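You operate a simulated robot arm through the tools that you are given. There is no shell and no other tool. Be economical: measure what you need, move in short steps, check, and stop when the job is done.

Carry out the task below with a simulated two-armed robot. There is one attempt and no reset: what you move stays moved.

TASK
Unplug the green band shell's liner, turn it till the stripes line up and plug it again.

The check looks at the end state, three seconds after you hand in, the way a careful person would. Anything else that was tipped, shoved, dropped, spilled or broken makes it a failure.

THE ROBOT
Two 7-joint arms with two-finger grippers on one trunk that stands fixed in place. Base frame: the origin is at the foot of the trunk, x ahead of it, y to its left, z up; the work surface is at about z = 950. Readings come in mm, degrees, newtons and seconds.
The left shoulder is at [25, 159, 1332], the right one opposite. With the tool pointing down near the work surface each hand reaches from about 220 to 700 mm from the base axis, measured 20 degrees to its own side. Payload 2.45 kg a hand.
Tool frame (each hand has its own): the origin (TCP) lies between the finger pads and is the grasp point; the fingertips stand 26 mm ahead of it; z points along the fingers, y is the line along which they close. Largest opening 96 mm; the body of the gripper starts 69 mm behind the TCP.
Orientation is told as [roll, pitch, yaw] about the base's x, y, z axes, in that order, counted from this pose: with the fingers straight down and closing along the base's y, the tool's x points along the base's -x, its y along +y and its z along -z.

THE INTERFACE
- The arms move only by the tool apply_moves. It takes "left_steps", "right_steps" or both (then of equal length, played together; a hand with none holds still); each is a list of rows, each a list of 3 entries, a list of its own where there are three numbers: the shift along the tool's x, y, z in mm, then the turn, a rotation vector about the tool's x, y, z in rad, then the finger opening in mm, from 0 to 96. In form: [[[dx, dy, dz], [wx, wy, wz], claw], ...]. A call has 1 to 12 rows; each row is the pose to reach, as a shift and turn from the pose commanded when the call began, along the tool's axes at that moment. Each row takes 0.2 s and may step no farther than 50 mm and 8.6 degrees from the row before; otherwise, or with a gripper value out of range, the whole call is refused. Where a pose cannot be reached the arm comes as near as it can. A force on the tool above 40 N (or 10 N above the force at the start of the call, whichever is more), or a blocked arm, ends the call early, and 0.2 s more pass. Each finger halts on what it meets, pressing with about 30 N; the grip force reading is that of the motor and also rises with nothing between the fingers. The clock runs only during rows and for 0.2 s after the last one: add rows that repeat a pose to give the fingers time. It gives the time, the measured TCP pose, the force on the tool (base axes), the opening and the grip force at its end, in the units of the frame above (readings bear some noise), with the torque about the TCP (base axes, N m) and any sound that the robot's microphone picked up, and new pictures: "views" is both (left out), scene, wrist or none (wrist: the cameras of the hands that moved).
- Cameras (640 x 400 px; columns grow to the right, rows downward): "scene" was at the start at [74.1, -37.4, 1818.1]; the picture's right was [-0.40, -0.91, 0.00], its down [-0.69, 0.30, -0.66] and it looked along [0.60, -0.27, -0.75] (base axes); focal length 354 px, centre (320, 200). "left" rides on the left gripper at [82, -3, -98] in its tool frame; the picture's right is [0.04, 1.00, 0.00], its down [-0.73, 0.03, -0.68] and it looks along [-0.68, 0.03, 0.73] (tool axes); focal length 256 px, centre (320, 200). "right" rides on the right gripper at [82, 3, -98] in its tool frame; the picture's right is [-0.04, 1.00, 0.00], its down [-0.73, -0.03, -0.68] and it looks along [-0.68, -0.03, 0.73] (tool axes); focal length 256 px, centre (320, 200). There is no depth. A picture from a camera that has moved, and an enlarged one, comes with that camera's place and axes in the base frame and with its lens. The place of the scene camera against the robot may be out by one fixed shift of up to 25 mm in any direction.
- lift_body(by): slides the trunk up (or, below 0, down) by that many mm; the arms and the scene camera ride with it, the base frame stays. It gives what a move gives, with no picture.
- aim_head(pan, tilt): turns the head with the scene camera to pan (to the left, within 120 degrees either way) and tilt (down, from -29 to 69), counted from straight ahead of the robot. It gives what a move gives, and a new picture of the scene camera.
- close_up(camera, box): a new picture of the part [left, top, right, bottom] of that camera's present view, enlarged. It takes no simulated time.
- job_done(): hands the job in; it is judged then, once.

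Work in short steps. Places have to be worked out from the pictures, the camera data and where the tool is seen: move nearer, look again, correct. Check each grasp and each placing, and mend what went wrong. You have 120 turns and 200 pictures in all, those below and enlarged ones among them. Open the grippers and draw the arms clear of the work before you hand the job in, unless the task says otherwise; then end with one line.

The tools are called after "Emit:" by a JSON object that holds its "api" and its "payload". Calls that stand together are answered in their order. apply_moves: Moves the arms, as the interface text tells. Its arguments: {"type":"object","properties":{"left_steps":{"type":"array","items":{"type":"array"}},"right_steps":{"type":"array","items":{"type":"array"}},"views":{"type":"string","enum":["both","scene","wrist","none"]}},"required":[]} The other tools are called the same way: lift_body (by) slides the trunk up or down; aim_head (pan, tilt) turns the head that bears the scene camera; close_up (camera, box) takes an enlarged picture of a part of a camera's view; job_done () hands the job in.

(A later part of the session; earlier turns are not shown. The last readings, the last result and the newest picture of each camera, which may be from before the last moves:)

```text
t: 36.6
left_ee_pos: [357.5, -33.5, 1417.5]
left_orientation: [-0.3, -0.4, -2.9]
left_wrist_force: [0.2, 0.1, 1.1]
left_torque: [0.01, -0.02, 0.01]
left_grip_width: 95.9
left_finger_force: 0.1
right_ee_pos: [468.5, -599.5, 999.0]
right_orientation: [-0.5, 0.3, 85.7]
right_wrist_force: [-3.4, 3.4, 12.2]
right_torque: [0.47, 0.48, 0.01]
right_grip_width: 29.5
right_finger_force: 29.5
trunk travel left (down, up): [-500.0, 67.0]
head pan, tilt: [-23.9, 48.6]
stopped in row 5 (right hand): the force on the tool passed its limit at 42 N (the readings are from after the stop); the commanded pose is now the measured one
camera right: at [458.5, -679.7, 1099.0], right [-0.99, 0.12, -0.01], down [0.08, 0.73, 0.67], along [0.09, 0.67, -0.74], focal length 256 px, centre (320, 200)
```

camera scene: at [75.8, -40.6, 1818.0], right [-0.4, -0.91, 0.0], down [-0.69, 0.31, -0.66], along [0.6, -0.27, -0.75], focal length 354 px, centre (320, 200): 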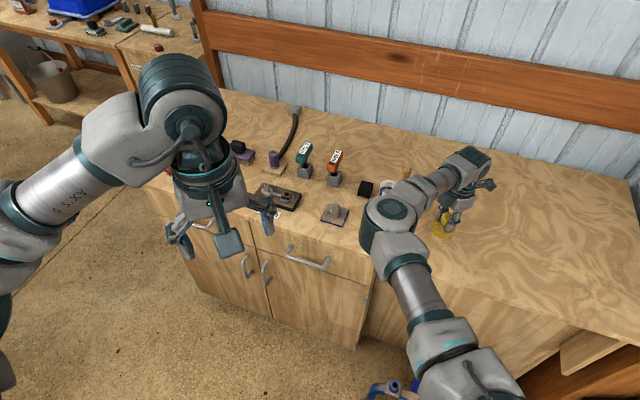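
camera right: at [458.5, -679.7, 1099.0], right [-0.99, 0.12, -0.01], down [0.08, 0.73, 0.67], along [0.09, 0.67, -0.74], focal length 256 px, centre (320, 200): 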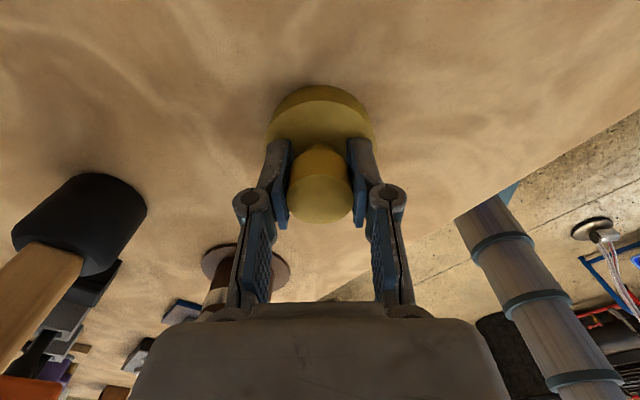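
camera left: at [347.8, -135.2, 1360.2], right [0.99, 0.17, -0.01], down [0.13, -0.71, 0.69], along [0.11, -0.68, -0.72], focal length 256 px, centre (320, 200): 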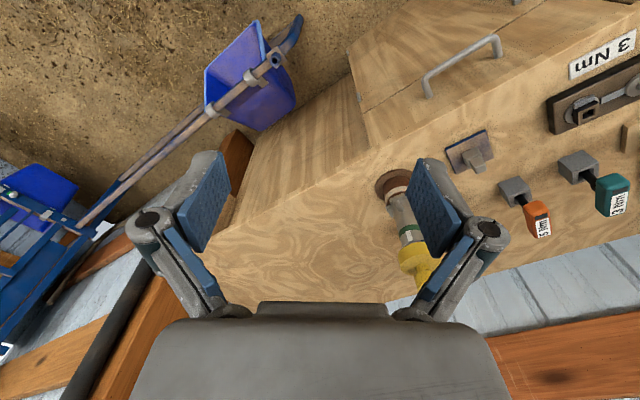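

Cap rests on the table (contact at TCP z≈999). I release and rise.

Emit:
{"api": "apply_moves", "payload": {"right_steps": [[[0, 0, -1], [0, 0, 0], 30], [[0, 0, -1], [0, 0, 0], 42], [[0, 0, -1], [0, 0, 0], 60], [[0, 0, -15], [0, 0, 0], 60], [[0, 0, -50], [0, 0, 0], 60], [[0, 0, -95], [0, 0, 0], 60]], "views": "wrist"}}

```text
t: 38.0
left_ee_pos: [358.2, -32.5, 1417.1]
left_orientation: [-0.2, -0.5, -2.9]
left_wrist_force: [-0.2, 0.7, -0.7]
left_torque: [-0.02, 0.0, 0.02]
left_grip_width: 95.8
left_finger_force: 0.0
right_ee_pos: [469.1, -598.9, 1090.5]
right_orientation: [-0.6, 0.4, 85.7]
right_wrist_force: [-0.5, 0.3, -0.1]
right_torque: [-0.01, 0.02, 0.02]
right_grip_width: 60.1
right_finger_force: 0.2
trunk travel left (down, up): [-500.0, 67.0]
head pan, tilt: [-23.9, 48.6]
camera right: at [458.5, -678.5, 1190.2], right [-0.99, 0.12, -0.01], down [0.08, 0.73, 0.67], along [0.09, 0.67, -0.74], focal length 256 px, centre (320, 200)
```

right: 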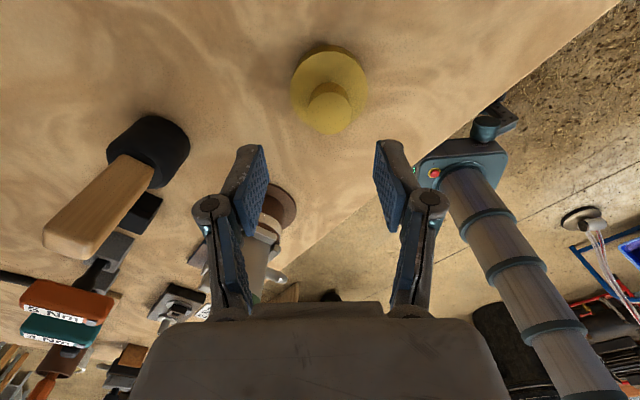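

Cap stands upright. The left arm drifted slightly (near the right elbow), so I move it further left while raising the right hand and positioning it to look at the liner.

Emit:
{"api": "apply_moves", "payload": {"right_steps": [[[0, 0, -45], [0, 0, 0], 70], [[0, 0, -90], [0, 0, 0], 80], [[0, 0, -135], [0, 0, 0], 96], [[0, 0, -170], [0, 0, 0], 96], [[-20, -40, -170], [0, 0, 0], 96], [[-46, -77, -170], [0, 0, 0], 96]], "left_steps": [[[0, 20, 0], [0, 0, 0], 96], [[0, 40, 0], [0, 0, 0], 96], [[0, 70, 0], [0, 0, 0], 96], [[0, 100, 0], [0, 0, 0], 96], [[0, 130, 0], [0, 0, 0], 96], [[0, 160, 0], [0, 0, 0], 96]], "views": "both"}}

Emit:
{"api": "close_up", "payload": {"camera": "right", "box": [260, 50, 380, 200]}}

```text
t: 39.5
left_ee_pos: [366.5, 125.9, 1417.3]
left_orientation: [-0.2, -0.4, -3.0]
left_wrist_force: [1.6, 0.0, 0.0]
left_torque: [0.03, -0.01, -0.01]
left_grip_width: 96.0
left_finger_force: 0.1
right_ee_pos: [549.1, -560.5, 1262.6]
right_orientation: [-0.6, 0.4, 85.6]
right_wrist_force: [-0.1, 0.5, -0.1]
right_torque: [-0.02, 0.01, -0.01]
right_grip_width: 95.7
right_finger_force: 0.0
trunk travel left (down, up): [-500.0, 67.0]
head pan, tilt: [-23.9, 48.6]
camera scene: at [76.8, -35.1, 1818.0], right [-0.41, -0.91, 0.0], down [-0.69, 0.3, -0.66], along [0.6, -0.27, -0.75], focal length 354 px, centre (320, 200)
camera right: at [539.8, -640.4, 1362.0], right [-0.99, 0.12, -0.01], down [0.08, 0.73, 0.67], along [0.09, 0.67, -0.74], focal length 256 px, centre (320, 200)
camera left: at [285.7, 126.3, 1513.2], right [0.01, 1.0, 0.0], down [0.73, -0.01, 0.68], along [0.68, -0.01, -0.73], focal length 256 px, centre (320, 200)
```

scene: 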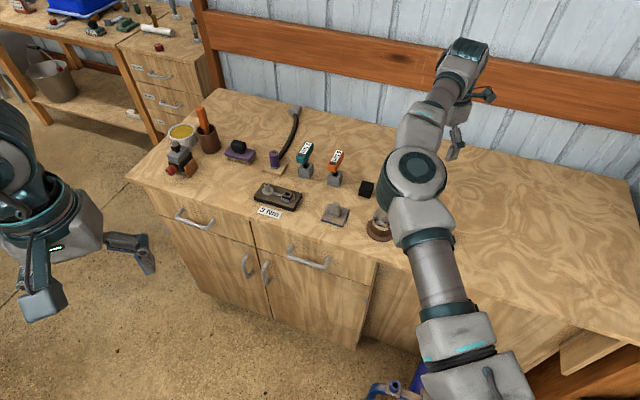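
right: 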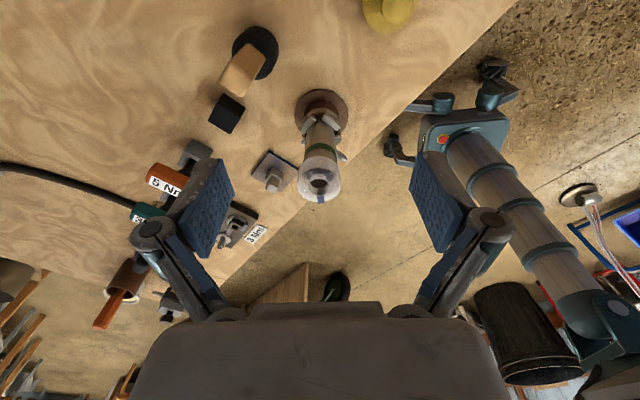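
left: 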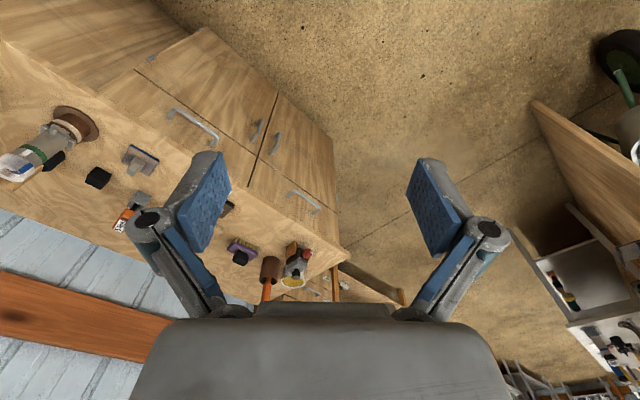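

```text
2.67 times, centred on (320, 125) of right
camera zoom: at [539.8, -640.4, 1362.0], right [-0.99, 0.12, -0.01], down [0.08, 0.73, 0.67], along [0.09, 0.67, -0.74], focal length 683 px, centre (320, 400)
```

zoom: 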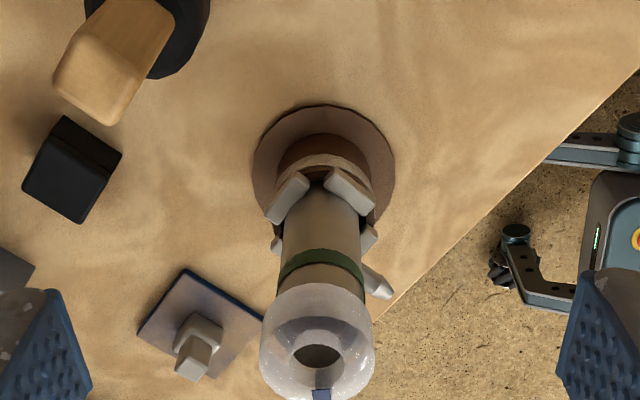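

I zoom in with the left camera for a side view of the liner's collar and both stripes.

Emit:
{"api": "close_up", "payload": {"camera": "left", "box": [0, 80, 160, 220]}}

Emit:
{"api": "close_up", "payload": {"camera": "right", "box": [285, 130, 355, 215]}}

```text
2.86 times, centred on (80, 150) of left
camera zoom: at [285.7, 126.3, 1513.2], right [0.01, 1.0, 0.0], down [0.73, -0.01, 0.68], along [0.68, -0.01, -0.73], focal length 731 px, centre (1006, 343)
```

zoom: 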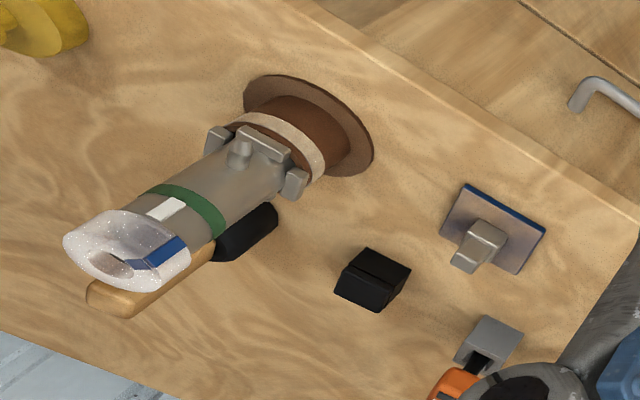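

```text
4.71 times, centred on (320, 172) of right
camera zoom: at [539.8, -640.4, 1362.0], right [-0.99, 0.12, -0.01], down [0.08, 0.73, 0.67], along [0.09, 0.67, -0.74], focal length 1205 px, centre (320, 329)
```

zoom: 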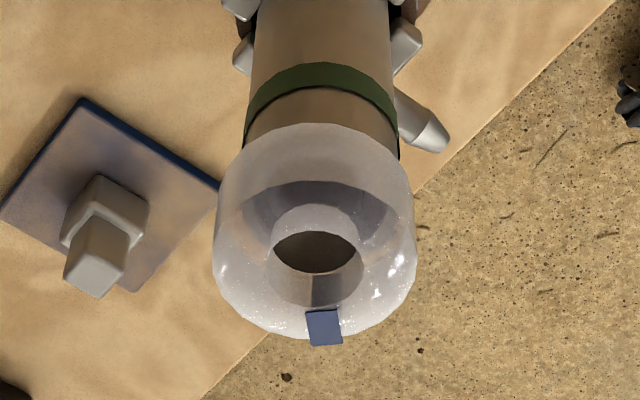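

The stripe of the liner is at ≈89°, the shell's near 130–137°; so a turn of ≈ +45° (counter-clockwise from above). The scene camera sits at ≈139° from the object, good for checking. I move over the liner at yaw ≈62°.

Emit:
{"api": "apply_moves", "payload": {"right_steps": [[[-30, 0, 0], [0.006, -0.011, 0.1], 96], [[-65, -3, 10], [0.006, -0.011, 0.2], 96], [[-105, -6, 25], [0.006, -0.011, 0.3], 96], [[-105, -6, 57], [0.006, -0.011, 0.41], 96]], "views": "both"}}

Emit:
{"api": "close_up", "payload": {"camera": "scene", "box": [360, 160, 420, 240]}}

Emit:
{"api": "close_up", "payload": {"camera": "right", "box": [270, 40, 370, 160]}}

```text
t: 40.5
left_ee_pos: [366.0, 127.5, 1417.6]
left_orientation: [-0.3, -0.4, -2.9]
left_wrist_force: [0.4, -0.4, -0.4]
left_torque: [0.0, 0.0, 0.01]
left_grip_width: 95.9
left_finger_force: 0.0
right_ee_pos: [561.2, -450.0, 1204.5]
right_orientation: [-1.0, -0.5, 62.1]
right_wrist_force: [0.9, -0.3, 0.8]
right_torque: [0.01, 0.03, 0.04]
right_grip_width: 95.7
right_finger_force: 0.1
trunk travel left (down, up): [-500.0, 67.0]
head pan, tilt: [-23.9, 48.6]
camera scene: at [75.3, -31.3, 1818.2], right [-0.4, -0.91, 0.0], down [-0.69, 0.3, -0.66], along [0.6, -0.27, -0.75], focal length 354 px, centre (320, 200)
camera right: at [520.0, -519.2, 1303.6], right [-0.86, 0.5, -0.02], down [0.36, 0.63, 0.69], along [0.36, 0.59, -0.73], focal length 256 px, centre (320, 200)
```

scene: 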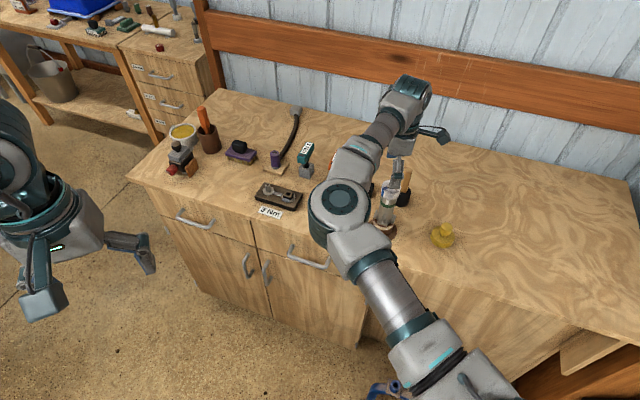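
right: 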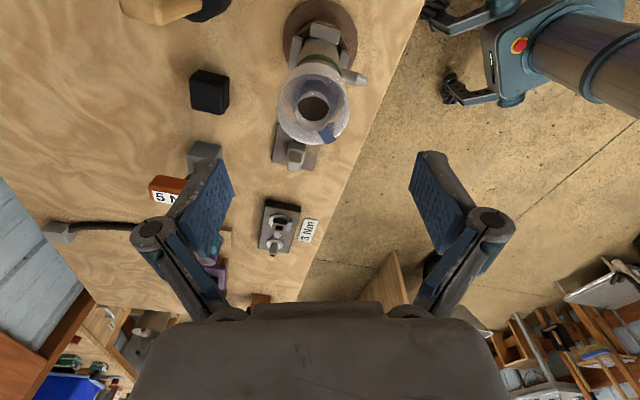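

```text
5.00 times, centred on (390, 200) of scene
camera zoom: at [75.3, -31.3, 1818.2], right [-0.4, -0.91, 0.0], down [-0.69, 0.3, -0.66], along [0.6, -0.27, -0.75], focal length 1770 px, centre (-30, 200)
```

zoom: 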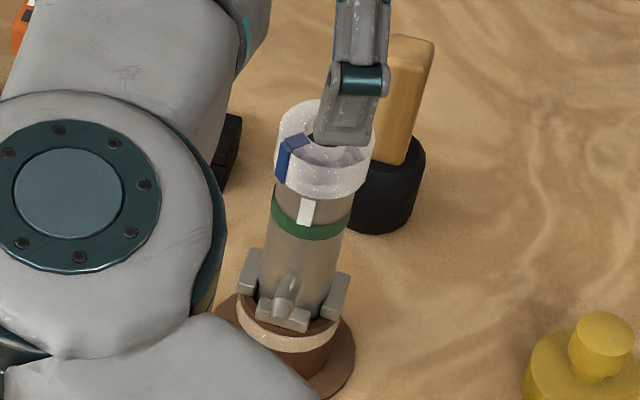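

```text
3.33 times, centred on (320, 100) of right
camera zoom: at [520.0, -519.2, 1303.6], right [-0.86, 0.5, -0.02], down [0.36, 0.63, 0.69], along [0.36, 0.59, -0.73], focal length 853 px, centre (320, 533)
```

zoom: 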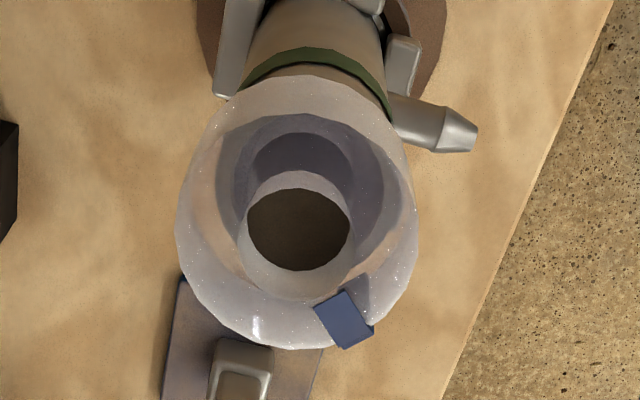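

Scene zoom: shell stripe ≈131°, liner stripe ≈89° → turn ≈ +42°. I straighten the small tilt, centre on (563.5,-456.5) and descend around the collar (TCP z≈1142).

Emit:
{"api": "apply_moves", "payload": {"right_steps": [[[4.6, -5.3, 0], [-0.0175, 0.0087, 0], 96], [[4.6, -5.3, 25], [-0.0175, 0.0087, 0], 85], [[4.6, -5.3, 45], [-0.0175, 0.0087, 0], 80], [[4.6, -5.3, 62], [-0.0175, 0.0087, 0], 80]], "views": "wrist"}}

Emit:
{"api": "close_up", "payload": {"camera": "scene", "box": [350, 160, 430, 240]}}

```text
t: 41.5
left_ee_pos: [365.3, 127.1, 1417.6]
left_orientation: [-0.2, -0.4, -2.8]
left_wrist_force: [-0.1, 0.1, -0.2]
left_torque: [-0.01, -0.03, 0.0]
left_grip_width: 96.0
left_finger_force: 0.1
right_ee_pos: [565.4, -460.6, 1143.8]
right_orientation: [0.0, 0.0, 62.1]
right_wrist_force: [0.1, 1.0, -0.8]
right_torque: [0.03, 0.0, -0.01]
right_grip_width: 80.0
right_finger_force: 0.1
trunk travel left (down, up): [-500.0, 67.0]
head pan, tilt: [-23.9, 48.6]
camera right: at [526.0, -530.2, 1243.2], right [-0.86, 0.5, 0.0], down [0.37, 0.63, 0.68], along [0.34, 0.59, -0.73], focal length 256 px, centre (320, 200)
```

right: 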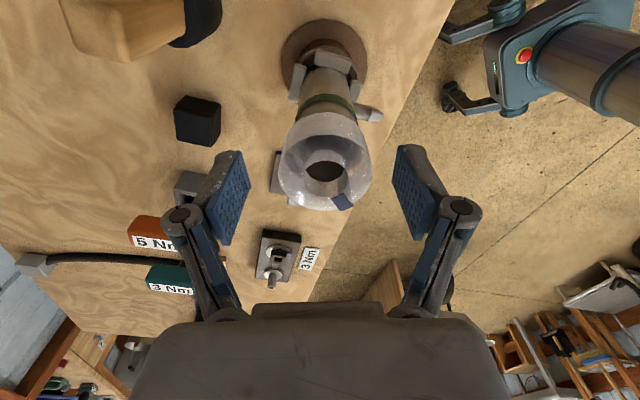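

```text
5.00 times, centred on (390, 200) of scene
camera zoom: at [75.2, -33.6, 1818.1], right [-0.4, -0.91, 0.0], down [-0.69, 0.3, -0.66], along [0.6, -0.27, -0.75], focal length 1770 px, centre (-30, 200)
```

zoom: 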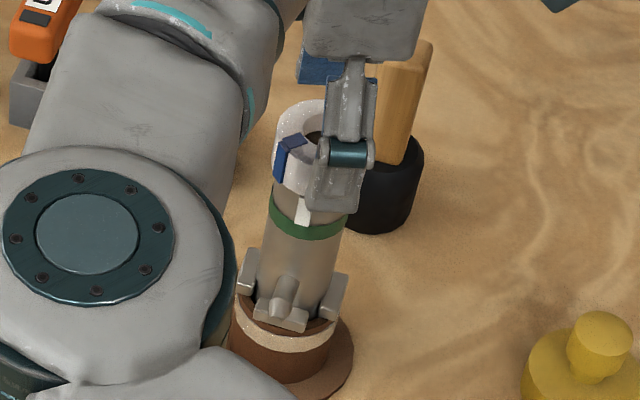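

I nudge laterally +3 mm, descend 6 mm more, and close on the collar (Ø≈50).

Emit:
{"api": "apply_moves", "payload": {"right_steps": [[[-1.5, 3, 6], [0, 0, 0], 80], [[-1.5, 3, 6], [0, 0, 0], 64], [[-1.5, 3, 6], [0, 0, 0], 52], [[-1.5, 3, 6], [0, 0, 0], 40], [[-1.5, 3, 6], [0, 0, 0], 30], [[-1.5, 3, 6], [0, 0, 0], 30]], "views": "wrist"}}

Emit:
{"api": "close_up", "payload": {"camera": "scene", "box": [350, 160, 430, 240]}}

```text
t: 42.9
left_ee_pos: [365.5, 125.0, 1417.1]
left_orientation: [-0.3, -0.4, -2.8]
left_wrist_force: [0.6, -0.2, 0.5]
left_torque: [-0.03, 0.02, 0.01]
left_grip_width: 96.2
left_finger_force: 0.2
right_ee_pos: [564.6, -458.1, 1137.2]
right_orientation: [0.0, -0.2, 62.1]
right_wrist_force: [-0.4, -0.6, 1.1]
right_torque: [-0.02, -0.02, -0.01]
right_grip_width: 49.1
right_finger_force: 30.3
trunk travel left (down, up): [-500.0, 67.0]
head pan, tilt: [-23.9, 48.6]
camera right: at [524.2, -528.2, 1237.1], right [-0.86, 0.5, 0.0], down [0.37, 0.63, 0.68], along [0.34, 0.59, -0.73], focal length 256 px, centre (320, 200)
```

right: 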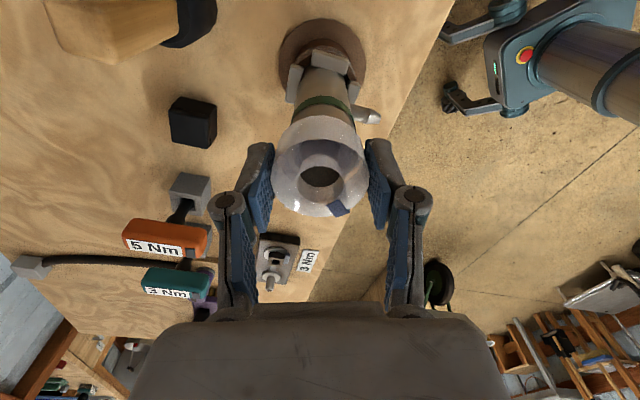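

```text
5.00 times, centred on (390, 200) of scene
camera zoom: at [74.9, -35.3, 1818.1], right [-0.4, -0.91, 0.0], down [-0.69, 0.3, -0.66], along [0.6, -0.27, -0.75], focal length 1770 px, centre (-30, 200)
```

zoom: 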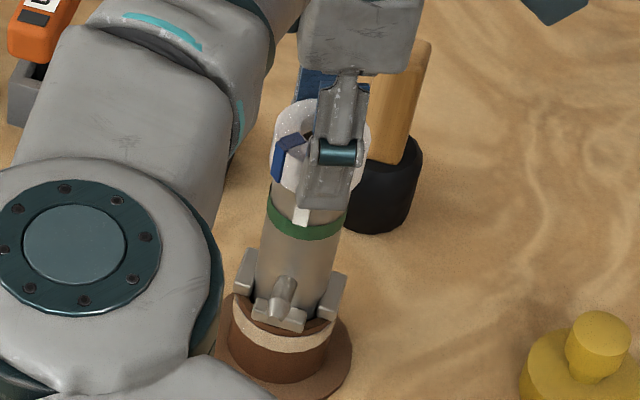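

Gripped at 49 mm, seated reference TCP (564.6,-458.1,1137). I pull up in small steps.

Emit:
{"api": "apply_moves", "payload": {"right_steps": [[[0, 0, -3], [0, 0, 0], 30], [[0, 0, -6], [0, 0, 0], 30], [[0, 0, -9], [0, 0, 0], 30], [[0, 0, -12], [0, 0, 0], 30]], "views": "wrist"}}

Emit:
{"api": "close_up", "payload": {"camera": "scene", "box": [350, 160, 430, 240]}}

```text
t: 43.9
left_ee_pos: [365.0, 122.8, 1417.1]
left_orientation: [-0.2, -0.3, -3.0]
left_wrist_force: [-0.5, -0.7, 0.0]
left_torque: [0.01, 0.01, -0.01]
left_grip_width: 95.9
left_finger_force: 0.0
right_ee_pos: [562.6, -457.8, 1149.0]
right_orientation: [0.1, 0.0, 62.2]
right_wrist_force: [0.8, 0.3, -6.0]
right_torque: [0.01, 0.0, 0.01]
right_grip_width: 48.8
right_finger_force: 29.7
trunk travel left (down, up): [-500.0, 67.0]
head pan, tilt: [-23.9, 48.6]
camera right: at [522.8, -528.4, 1248.8], right [-0.86, 0.5, 0.0], down [0.37, 0.63, 0.68], along [0.34, 0.59, -0.73], focal length 256 px, centre (320, 200)
```

right: 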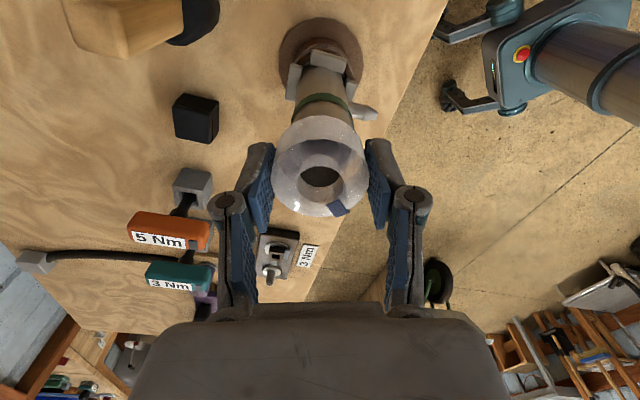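

```text
5.00 times, centred on (390, 200) of scene
camera zoom: at [76.2, -36.6, 1818.0], right [-0.4, -0.91, 0.0], down [-0.69, 0.3, -0.66], along [0.6, -0.27, -0.75], focal length 1770 px, centre (-30, 200)
```

zoom: 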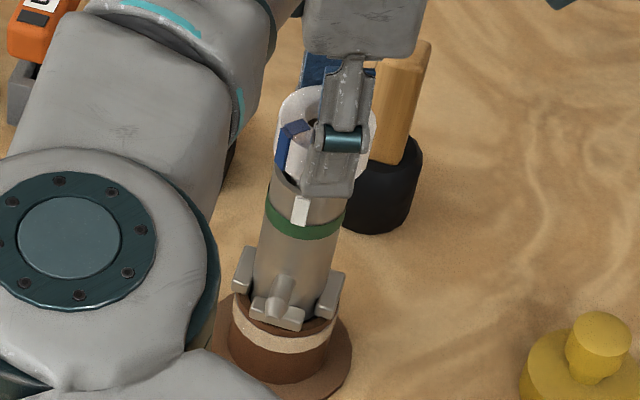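

Liner rises, shell stays. Continue.

Emit:
{"api": "apply_moves", "payload": {"right_steps": [[[0, 0, -8], [0, 0, 0], 30], [[0, 0, -16], [0, 0, 0], 30], [[0, 0, -24], [0, 0, 0], 30], [[0, 0, -32], [0, 0, 0], 30], [[0, 0, -40], [0, 0, 0], 30]], "views": "wrist"}}

Emit:
{"api": "close_up", "payload": {"camera": "scene", "box": [350, 150, 430, 250]}}

```text
t: 45.0
left_ee_pos: [366.2, 124.1, 1417.7]
left_orientation: [-0.2, -0.4, -2.9]
left_wrist_force: [-0.2, 0.0, -0.3]
left_torque: [0.0, 0.0, -0.01]
left_grip_width: 96.1
left_finger_force: 0.1
right_ee_pos: [562.8, -457.3, 1188.2]
right_orientation: [0.1, 0.0, 62.1]
right_wrist_force: [-0.3, -0.9, -0.1]
right_torque: [0.0, 0.0, -0.01]
right_grip_width: 48.8
right_finger_force: 30.0
trunk travel left (down, up): [-500.0, 67.0]
head pan, tilt: [-23.9, 48.6]
camera right: at [522.1, -528.4, 1287.7], right [-0.86, 0.5, 0.0], down [0.37, 0.63, 0.68], along [0.34, 0.59, -0.73], focal length 256 px, centre (320, 200)
```

right: 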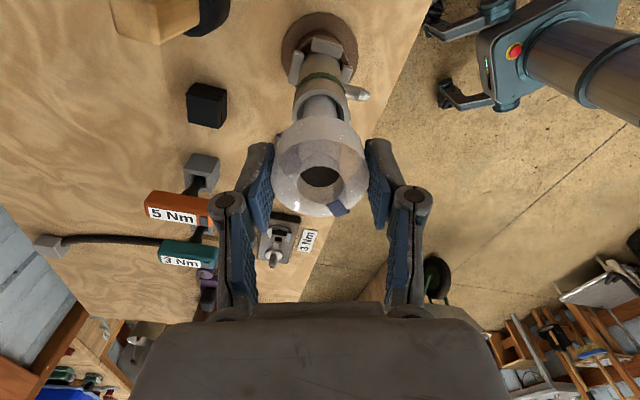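

```text
4.00 times, centred on (390, 200) of scene
camera zoom: at [74.9, -35.2, 1818.1], right [-0.4, -0.91, 0.0], down [-0.69, 0.3, -0.66], along [0.6, -0.27, -0.75], focal length 1416 px, centre (40, 200)
```

zoom: 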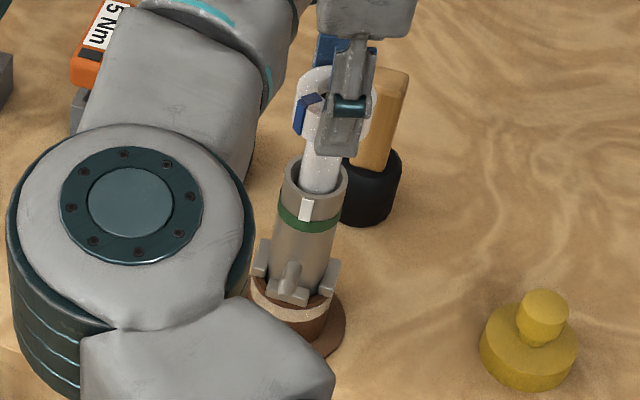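

The stem is thin and now slides freely. I lift on to take it fully out.

Emit:
{"api": "apply_moves", "payload": {"right_steps": [[[0, 0, -15], [0, 0, 0], 30], [[0, 0, -30], [0, 0, 0], 30], [[0, 0, -45], [0, 0, 0], 30]], "views": "none"}}

Emit:
{"api": "close_up", "payload": {"camera": "scene", "box": [350, 130, 430, 230]}}

```text
t: 45.9
left_ee_pos: [365.0, 124.3, 1417.0]
left_orientation: [-0.2, -0.3, -3.0]
left_wrist_force: [-0.2, 0.1, -0.8]
left_torque: [-0.02, 0.0, -0.03]
left_grip_width: 96.1
left_finger_force: 0.1
right_ee_pos: [564.3, -459.0, 1235.8]
right_orientation: [0.0, 0.1, 62.2]
right_wrist_force: [-0.2, 0.2, -1.3]
right_torque: [0.0, 0.01, -0.02]
right_grip_width: 49.0
right_finger_force: 29.6
trunk travel left (down, up): [-500.0, 67.0]
head pan, tilt: [-23.9, 48.6]
```

```text
4.00 times, centred on (390, 180) of scene
camera zoom: at [75.0, -35.3, 1818.1], right [-0.4, -0.91, 0.0], down [-0.69, 0.3, -0.66], along [0.6, -0.27, -0.75], focal length 1416 px, centre (40, 280)
```

zoom: 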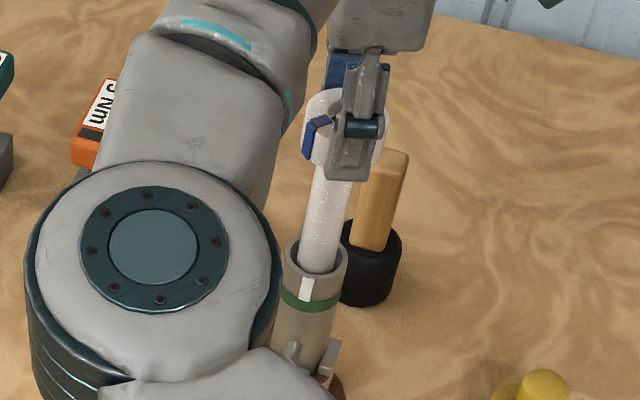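

Stem still inside; lift another 40 mm.

Emit:
{"api": "apply_moves", "payload": {"right_steps": [[[0, 0, -14], [0, 0, 0], 30], [[0, 0, -28], [0, 0, 0], 30], [[0, 0, -42], [0, 0, 0], 30]], "views": "none"}}

Emit:
{"api": "close_up", "payload": {"camera": "scene", "box": [350, 120, 430, 220]}}

```text
t: 46.6
left_ee_pos: [365.2, 125.3, 1417.2]
left_orientation: [-0.2, -0.5, -2.8]
left_wrist_force: [-0.7, 0.7, -0.1]
left_torque: [0.01, 0.02, 0.03]
left_grip_width: 96.1
left_finger_force: 0.1
right_ee_pos: [563.4, -458.6, 1276.0]
right_orientation: [0.1, 0.0, 62.2]
right_wrist_force: [-0.1, 1.2, -0.9]
right_torque: [-0.03, -0.02, -0.02]
right_grip_width: 48.9
right_finger_force: 30.1
trunk travel left (down, up): [-500.0, 67.0]
head pan, tilt: [-23.9, 48.6]
```

```text
4.00 times, centred on (390, 170) of scene
camera zoom: at [75.1, -35.4, 1818.1], right [-0.4, -0.91, 0.0], down [-0.69, 0.3, -0.66], along [0.6, -0.27, -0.75], focal length 1416 px, centre (40, 320)
```

zoom: 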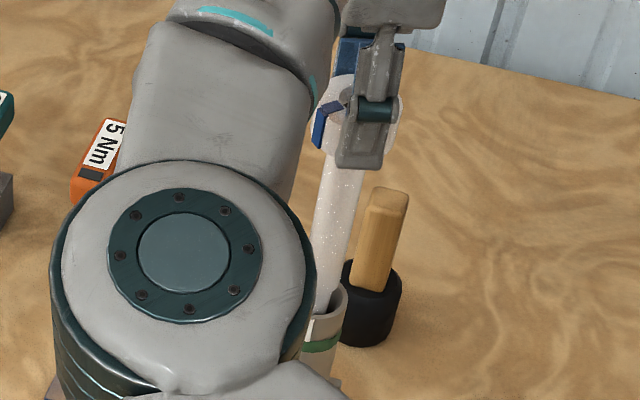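

Nearly out; lift 25 mm more.

Emit:
{"api": "apply_moves", "payload": {"right_steps": [[[0, 0, -12], [0, 0, 0], 30], [[0, 0, -25], [0, 0, 0], 30]], "views": "wrist"}}

Emit:
{"api": "close_up", "payload": {"camera": "scene", "box": [360, 120, 440, 220]}}

```text
t: 47.2
left_ee_pos: [364.8, 124.5, 1416.6]
left_orientation: [-0.1, -0.4, -2.8]
left_wrist_force: [-0.3, -0.7, -0.4]
left_torque: [-0.02, 0.0, 0.0]
left_grip_width: 96.2
left_finger_force: 0.1
right_ee_pos: [563.1, -457.8, 1302.4]
right_orientation: [0.1, -0.1, 62.2]
right_wrist_force: [-0.2, 0.7, -0.5]
right_torque: [0.01, 0.0, 0.03]
right_grip_width: 49.1
right_finger_force: 29.5
trunk travel left (down, up): [-500.0, 67.0]
head pan, tilt: [-23.9, 48.6]
camera right: at [522.5, -528.5, 1401.8], right [-0.86, 0.5, 0.0], down [0.37, 0.63, 0.68], along [0.34, 0.59, -0.73], focal length 256 px, centre (320, 200)
```

right: 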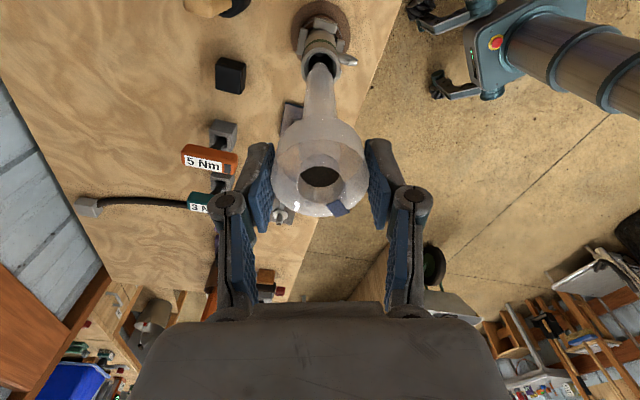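

```text
4.00 times, centred on (400, 170) of scene
camera zoom: at [74.5, -35.4, 1818.1], right [-0.4, -0.91, 0.0], down [-0.69, 0.3, -0.66], along [0.6, -0.27, -0.75], focal length 1416 px, centre (0, 320)
```

zoom: 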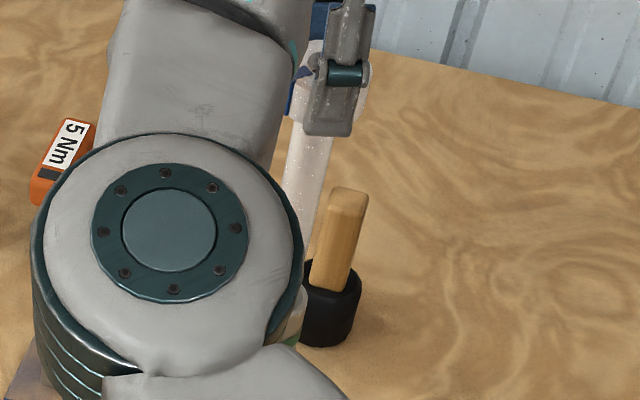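

Emit:
{"api": "close_up", "payload": {"camera": "right", "box": [280, 5, 370, 125]}}

```text
3.33 times, centred on (325, 65) of right
camera zoom: at [522.5, -528.5, 1401.8], right [-0.86, 0.5, 0.0], down [0.37, 0.63, 0.68], along [0.34, 0.59, -0.73], focal length 853 px, centre (303, 650)
```

zoom: 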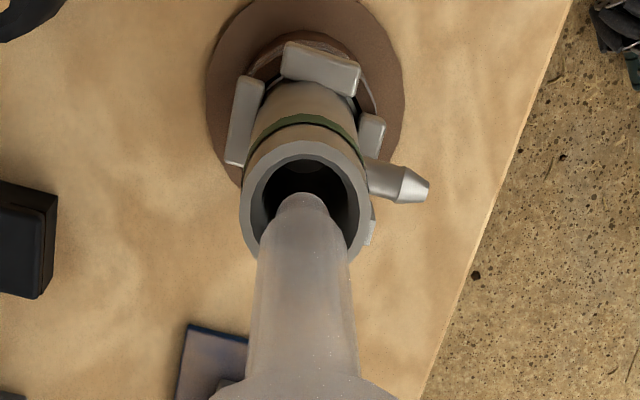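

The stem end is at the mouth. I raise 15 mm more and turn +42° (yaw up), then compare stripes from the scene camera.

Emit:
{"api": "apply_moves", "payload": {"right_steps": [[[0, 0, -15], [0, 0, 0], 30], [[0, 0, -15], [0, 0, -0.122], 30], [[0, 0, -15], [0, 0, -0.244], 30], [[0, 0, -15], [0, 0, -0.367], 30], [[0, 0, -15], [0, 0, -0.489], 30], [[0, 0, -15], [0, 0, -0.611], 30], [[0, 0, -15], [0, 0, -0.733], 30], [[0, 0, -15], [0, 0, -0.733], 30]], "views": "both"}}

Emit:
{"api": "close_up", "payload": {"camera": "right", "box": [270, 0, 370, 230]}}

Emit:
{"api": "close_up", "payload": {"camera": "scene", "box": [350, 100, 450, 230]}}

```text
t: 49.0
left_ee_pos: [365.6, 124.0, 1418.5]
left_orientation: [-0.2, -0.4, -2.9]
left_wrist_force: [0.3, -0.3, 0.6]
left_torque: [0.04, 0.01, 0.01]
left_grip_width: 95.6
left_finger_force: 0.1
right_ee_pos: [562.7, -457.4, 1317.1]
right_orientation: [0.0, -0.1, 104.3]
right_wrist_force: [-0.1, -0.1, -1.3]
right_torque: [-0.02, 0.01, 0.0]
right_grip_width: 49.0
right_finger_force: 30.1
trunk travel left (down, up): [-500.0, 67.0]
head pan, tilt: [-23.9, 48.6]
camera scene: at [75.0, -35.6, 1818.1], right [-0.4, -0.91, 0.0], down [-0.69, 0.3, -0.66], along [0.6, -0.27, -0.75], focal length 354 px, centre (320, 200)
camera right: at [580.9, -538.2, 1416.4], right [-0.98, -0.21, 0.0], down [-0.15, 0.72, 0.68], along [-0.14, 0.67, -0.73], focal length 256 px, centre (320, 200)
```

scene: 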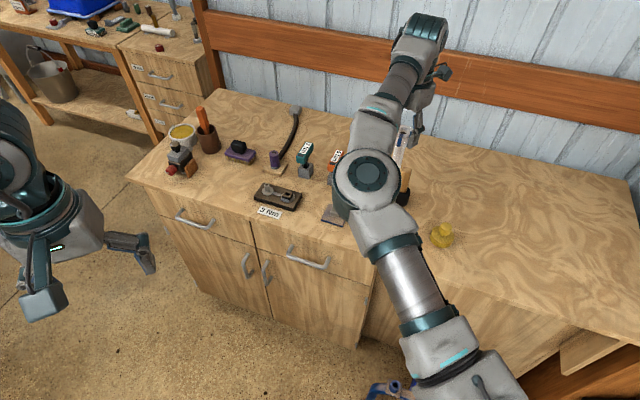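
right: 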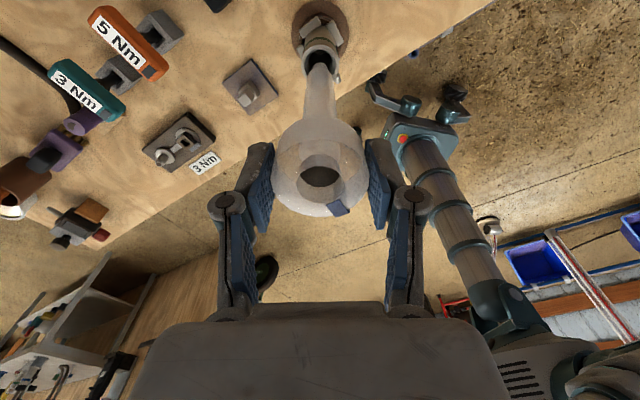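

```text
1.74 times, centred on (320, 115) of right
camera zoom: at [580.9, -538.2, 1416.4], right [-0.98, -0.21, 0.0], down [-0.15, 0.72, 0.68], along [-0.14, 0.67, -0.73], focal length 445 px, centre (320, 348)
```

zoom: 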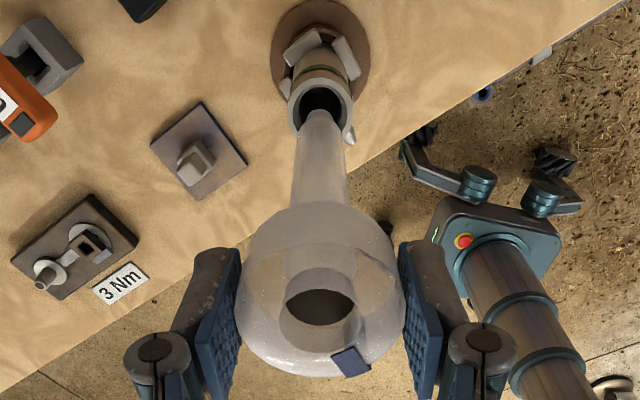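

```text
3.08 times, centred on (400, 165) of scene
camera zoom: at [75.0, -35.6, 1818.1], right [-0.4, -0.91, 0.0], down [-0.69, 0.3, -0.66], along [0.6, -0.27, -0.75], focal length 1089 px, centre (74, 308)
```

zoom: 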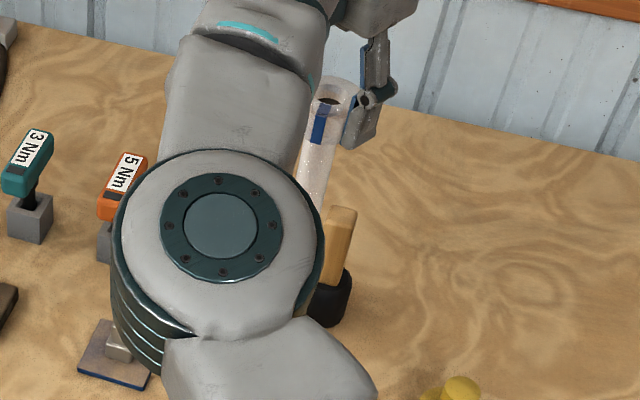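

The stem tip is laterally centred on the mouth. I lower 20 mm and check its entry.

Emit:
{"api": "apply_moves", "payload": {"right_steps": [[[0, 0, 8], [0, 0, 0], 30], [[0, 0, 16], [0, 0, 0], 30]], "views": "none"}}

Emit:
{"api": "close_up", "payload": {"camera": "right", "box": [280, 5, 370, 125]}}

```text
t: 49.6
left_ee_pos: [365.1, 124.9, 1417.5]
left_orientation: [-0.2, -0.4, -3.0]
left_wrist_force: [-0.8, -0.4, -0.3]
left_torque: [-0.02, 0.01, 0.02]
left_grip_width: 96.1
left_finger_force: 0.1
right_ee_pos: [563.9, -457.7, 1299.8]
right_orientation: [0.0, -0.2, 104.2]
right_wrist_force: [0.0, 0.5, -0.4]
right_torque: [0.02, 0.0, 0.01]
right_grip_width: 49.1
right_finger_force: 30.2
trunk travel left (down, up): [-500.0, 67.0]
head pan, tilt: [-23.9, 48.6]
```

```text
3.33 times, centred on (325, 65) of right
camera zoom: at [581.6, -538.7, 1400.0], right [-0.98, -0.21, 0.0], down [-0.15, 0.72, 0.68], along [-0.14, 0.67, -0.73], focal length 853 px, centre (303, 650)
```

zoom: 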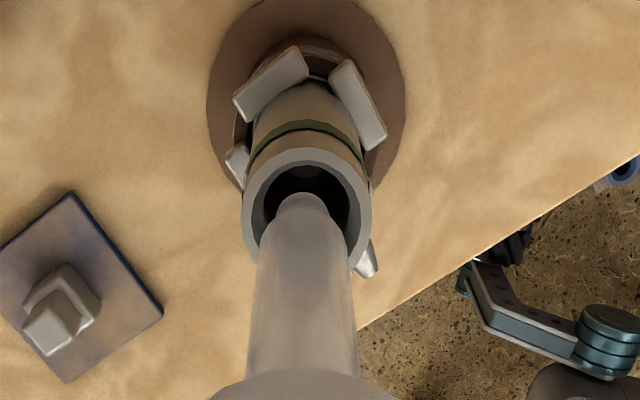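

Well aligned (shift ~1 mm). I descend into the bore watching forces.

Emit:
{"api": "apply_moves", "payload": {"right_steps": [[[0, 1.2, 12], [0, 0, 0], 30], [[0, 1.2, 24], [0, 0, 0], 30], [[0, 1.2, 36], [0, 0, 0], 30], [[0, 1.2, 48], [0, 0, 0], 30], [[0, 1.2, 60], [0, 0, 0], 30]], "views": "none"}}

Emit:
{"api": "close_up", "payload": {"camera": "right", "box": [270, 0, 370, 230]}}

Emit:
{"api": "close_up", "payload": {"camera": "scene", "box": [360, 140, 430, 230]}}

```text
t: 50.9
left_ee_pos: [366.1, 125.2, 1417.4]
left_orientation: [-0.2, -0.4, -3.0]
left_wrist_force: [-0.6, 0.5, 0.0]
left_torque: [0.01, -0.01, -0.05]
left_grip_width: 96.3
left_finger_force: 0.2
right_ee_pos: [561.5, -457.9, 1240.3]
right_orientation: [0.0, -0.2, 104.2]
right_wrist_force: [0.6, -0.7, -1.1]
right_torque: [-0.03, -0.02, -0.01]
right_grip_width: 48.8
right_finger_force: 30.2
trunk travel left (down, up): [-500.0, 67.0]
head pan, tilt: [-23.9, 48.6]
```

```text
1.74 times, centred on (320, 115) of right
camera zoom: at [579.9, -537.2, 1339.4], right [-0.98, -0.21, 0.0], down [-0.15, 0.72, 0.68], along [-0.14, 0.67, -0.73], focal length 445 px, centre (320, 348)
```

zoom: 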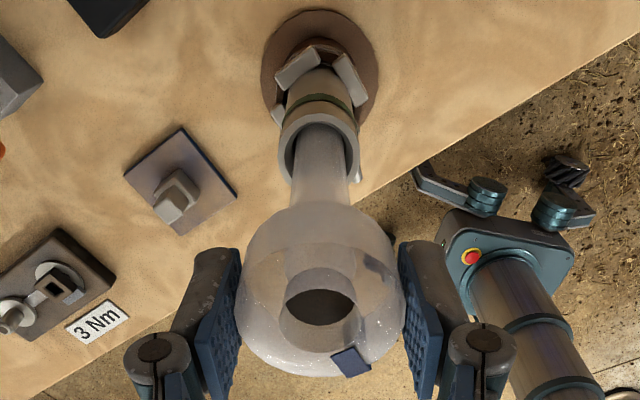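

```text
4.44 times, centred on (395, 185) of scene
camera zoom: at [75.8, -35.4, 1818.1], right [-0.4, -0.91, 0.0], down [-0.69, 0.3, -0.66], along [0.6, -0.27, -0.75], focal length 1573 px, centre (-13, 267)
```

zoom: 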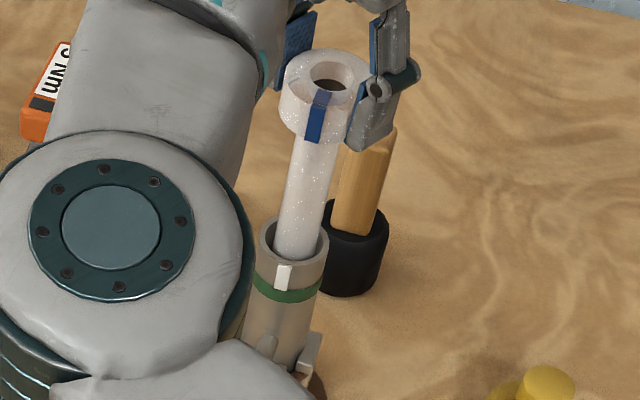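

Stripes nearly match (~3° difference). Descend to ≈1168, just before the tight part, and compare closely.

Emit:
{"api": "apply_moves", "payload": {"right_steps": [[[0, 0, 14], [0, 0, 0], 30], [[0, 0, 28], [0, 0, 0], 30], [[0, 0, 42], [0, 0, 0], 30], [[0, 0, 56], [0, 0, 0], 30], [[0, 0, 68], [0, 0, 0], 30], [[0, 0, 72], [0, 0, 0], 30]], "views": "none"}}

Emit:
{"api": "close_up", "payload": {"camera": "scene", "box": [370, 170, 420, 230]}}

Emit:
{"api": "close_up", "payload": {"camera": "left", "box": [0, 80, 110, 220]}}

```text
t: 52.2
left_ee_pos: [366.7, 124.6, 1418.3]
left_orientation: [-0.2, -0.3, -2.9]
left_wrist_force: [-0.4, 0.4, -1.3]
left_torque: [-0.02, 0.03, -0.02]
left_grip_width: 95.9
left_finger_force: 0.1
right_ee_pos: [561.9, -458.1, 1169.0]
right_orientation: [0.0, -0.1, 104.1]
right_wrist_force: [-0.8, -0.4, -0.8]
right_torque: [0.02, -0.01, 0.0]
right_grip_width: 48.8
right_finger_force: 29.8
trunk travel left (down, up): [-500.0, 67.0]
head pan, tilt: [-23.9, 48.6]
```

```text
6.67 times, centred on (395, 200) of scene
camera zoom: at [75.2, -35.4, 1818.1], right [-0.4, -0.91, 0.0], down [-0.69, 0.3, -0.66], along [0.6, -0.27, -0.75], focal length 2360 px, centre (-180, 200)
```

zoom: 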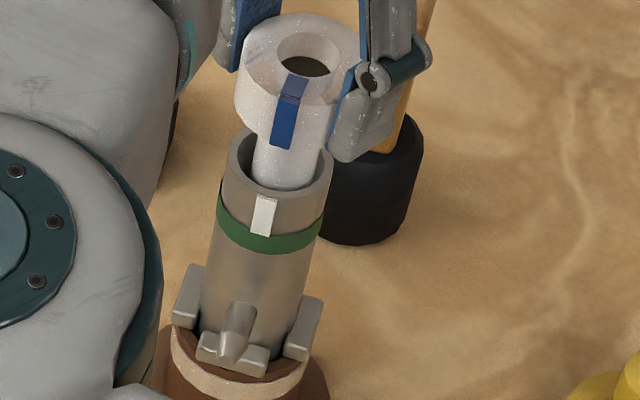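

```text
2.86 times, centred on (55, 150) of left
camera zoom: at [284.1, 125.6, 1513.7], right [0.01, 1.0, 0.0], down [0.73, -0.01, 0.68], along [0.68, -0.01, -0.73], focal length 731 px, centre (1077, 343)
```

zoom: 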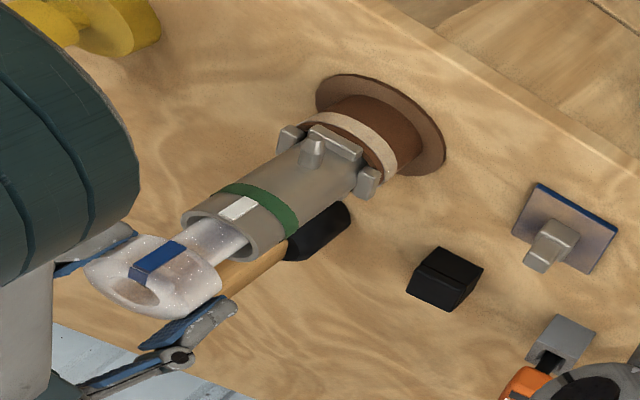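

Scene view says the liner is ~2° over, left view says a bit under. I enlarge further for a precise comparison.

Emit:
{"api": "close_up", "payload": {"camera": "scene", "box": [382, 170, 410, 210]}}

Emit:
{"api": "close_up", "payload": {"camera": "left", "box": [10, 130, 70, 210]}}

```text
10.00 times, centred on (396, 190) of scene
camera zoom: at [75.2, -35.4, 1818.1], right [-0.4, -0.91, 0.0], down [-0.69, 0.3, -0.66], along [0.6, -0.27, -0.75], focal length 3539 px, centre (-440, 300)
```

zoom: 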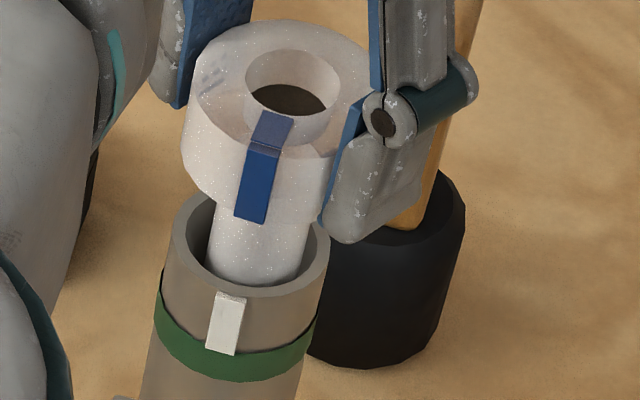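

```text
5.00 times, centred on (40, 170) of left
camera zoom: at [284.1, 125.6, 1513.7], right [0.01, 1.0, 0.0], down [0.73, -0.01, 0.68], along [0.68, -0.01, -0.73], focal length 1280 px, centre (1720, 350)
```

zoom: 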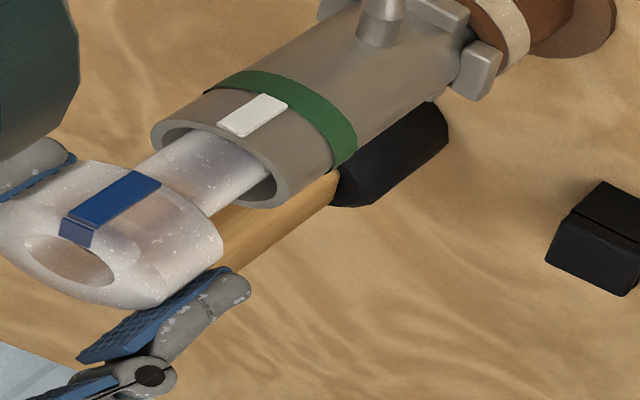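

Averaging both views, alignment is within ~1–2°. I press it down toward the seat (TCP ≈1137) in small steps.

Emit:
{"api": "apply_moves", "payload": {"right_steps": [[[0, 0, 5], [0, 0, 0], 30], [[0, 0, 10], [0, 0, 0], 30], [[0, 0, 15], [0, 0, 0], 30], [[0, 0, 19], [0, 0, 0], 30], [[0, 0, 23], [0, 0, 0], 30], [[0, 0, 26], [0, 0, 0], 30]], "views": "none"}}

Emit:
{"api": "close_up", "payload": {"camera": "scene", "box": [370, 170, 420, 230]}}

```text
t: 53.6
left_ee_pos: [365.1, 126.5, 1417.2]
left_orientation: [-0.4, -0.4, -2.8]
left_wrist_force: [0.2, -0.2, 0.0]
left_torque: [0.02, 0.01, 0.01]
left_grip_width: 95.9
left_finger_force: 0.1
right_ee_pos: [562.1, -457.1, 1143.7]
right_orientation: [-0.1, 0.0, 104.2]
right_wrist_force: [-0.2, -0.9, 5.0]
right_torque: [0.02, 0.03, 0.0]
right_grip_width: 48.9
right_finger_force: 29.6
trunk travel left (down, up): [-500.0, 67.0]
head pan, tilt: [-23.9, 48.6]
```

```text
6.67 times, centred on (395, 200) of scene
camera zoom: at [74.0, -34.0, 1818.2], right [-0.4, -0.91, 0.0], down [-0.69, 0.3, -0.66], along [0.6, -0.27, -0.75], focal length 2360 px, centre (-180, 200)
```

zoom: 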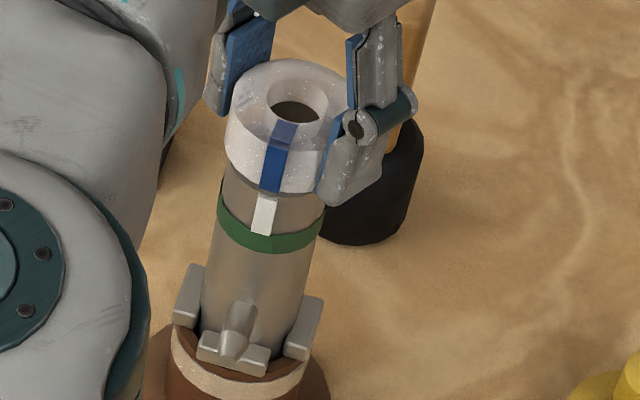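

Friction of 5 N as expected; stripes line up visually. I press the last 7 mm home.

Emit:
{"api": "apply_moves", "payload": {"right_steps": [[[0, 0, 2], [0, 0, 0], 30], [[0, 0, 4], [0, 0, 0], 30], [[0, 0, 6], [0, 0, 0], 30], [[0, 0, 8], [0, 0, 0], 30]], "views": "none"}}

Emit:
{"api": "close_up", "payload": {"camera": "scene", "box": [380, 175, 408, 215]}}

Emit:
{"api": "close_up", "payload": {"camera": "left", "box": [10, 130, 70, 210]}}

```text
t: 54.6
left_ee_pos: [363.9, 125.8, 1418.6]
left_orientation: [-0.3, -0.5, -2.9]
left_wrist_force: [0.6, 0.0, -0.1]
left_torque: [-0.03, 0.0, 0.01]
left_grip_width: 96.1
left_finger_force: 0.0
right_ee_pos: [561.2, -455.9, 1137.0]
right_orientation: [-0.2, 0.1, 104.2]
right_wrist_force: [4.8, -5.4, 21.3]
right_torque: [-0.16, -0.11, 0.0]
right_grip_width: 48.8
right_finger_force: 30.2
trunk travel left (down, up): [-500.0, 67.0]
head pan, tilt: [-23.9, 48.6]
```

```text
10.00 times, centred on (394, 195) of scene
camera zoom: at [72.3, -33.2, 1818.6], right [-0.4, -0.91, 0.0], down [-0.69, 0.3, -0.66], along [0.6, -0.27, -0.75], focal length 3539 px, centre (-420, 250)
```

zoom: 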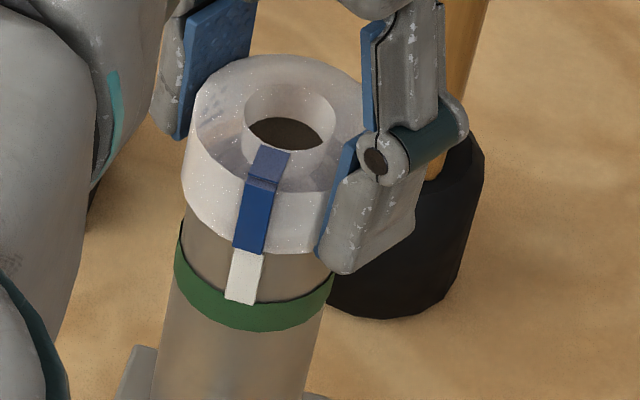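

```text
5.00 times, centred on (40, 170) of left
camera zoom: at [282.9, 127.5, 1514.1], right [0.01, 1.0, -0.01], down [0.73, 0.0, 0.68], along [0.68, -0.01, -0.73], focal length 1280 px, centre (1720, 350)
```

zoom: 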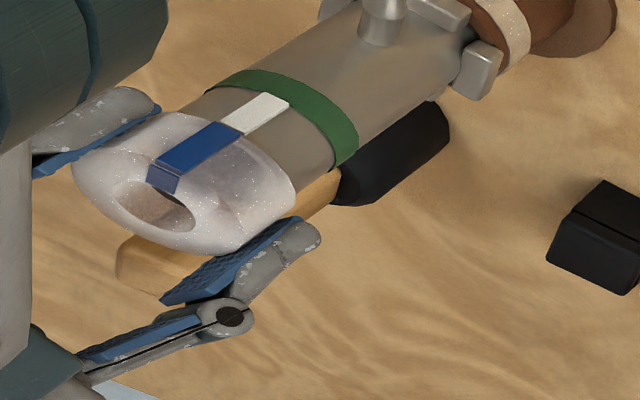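

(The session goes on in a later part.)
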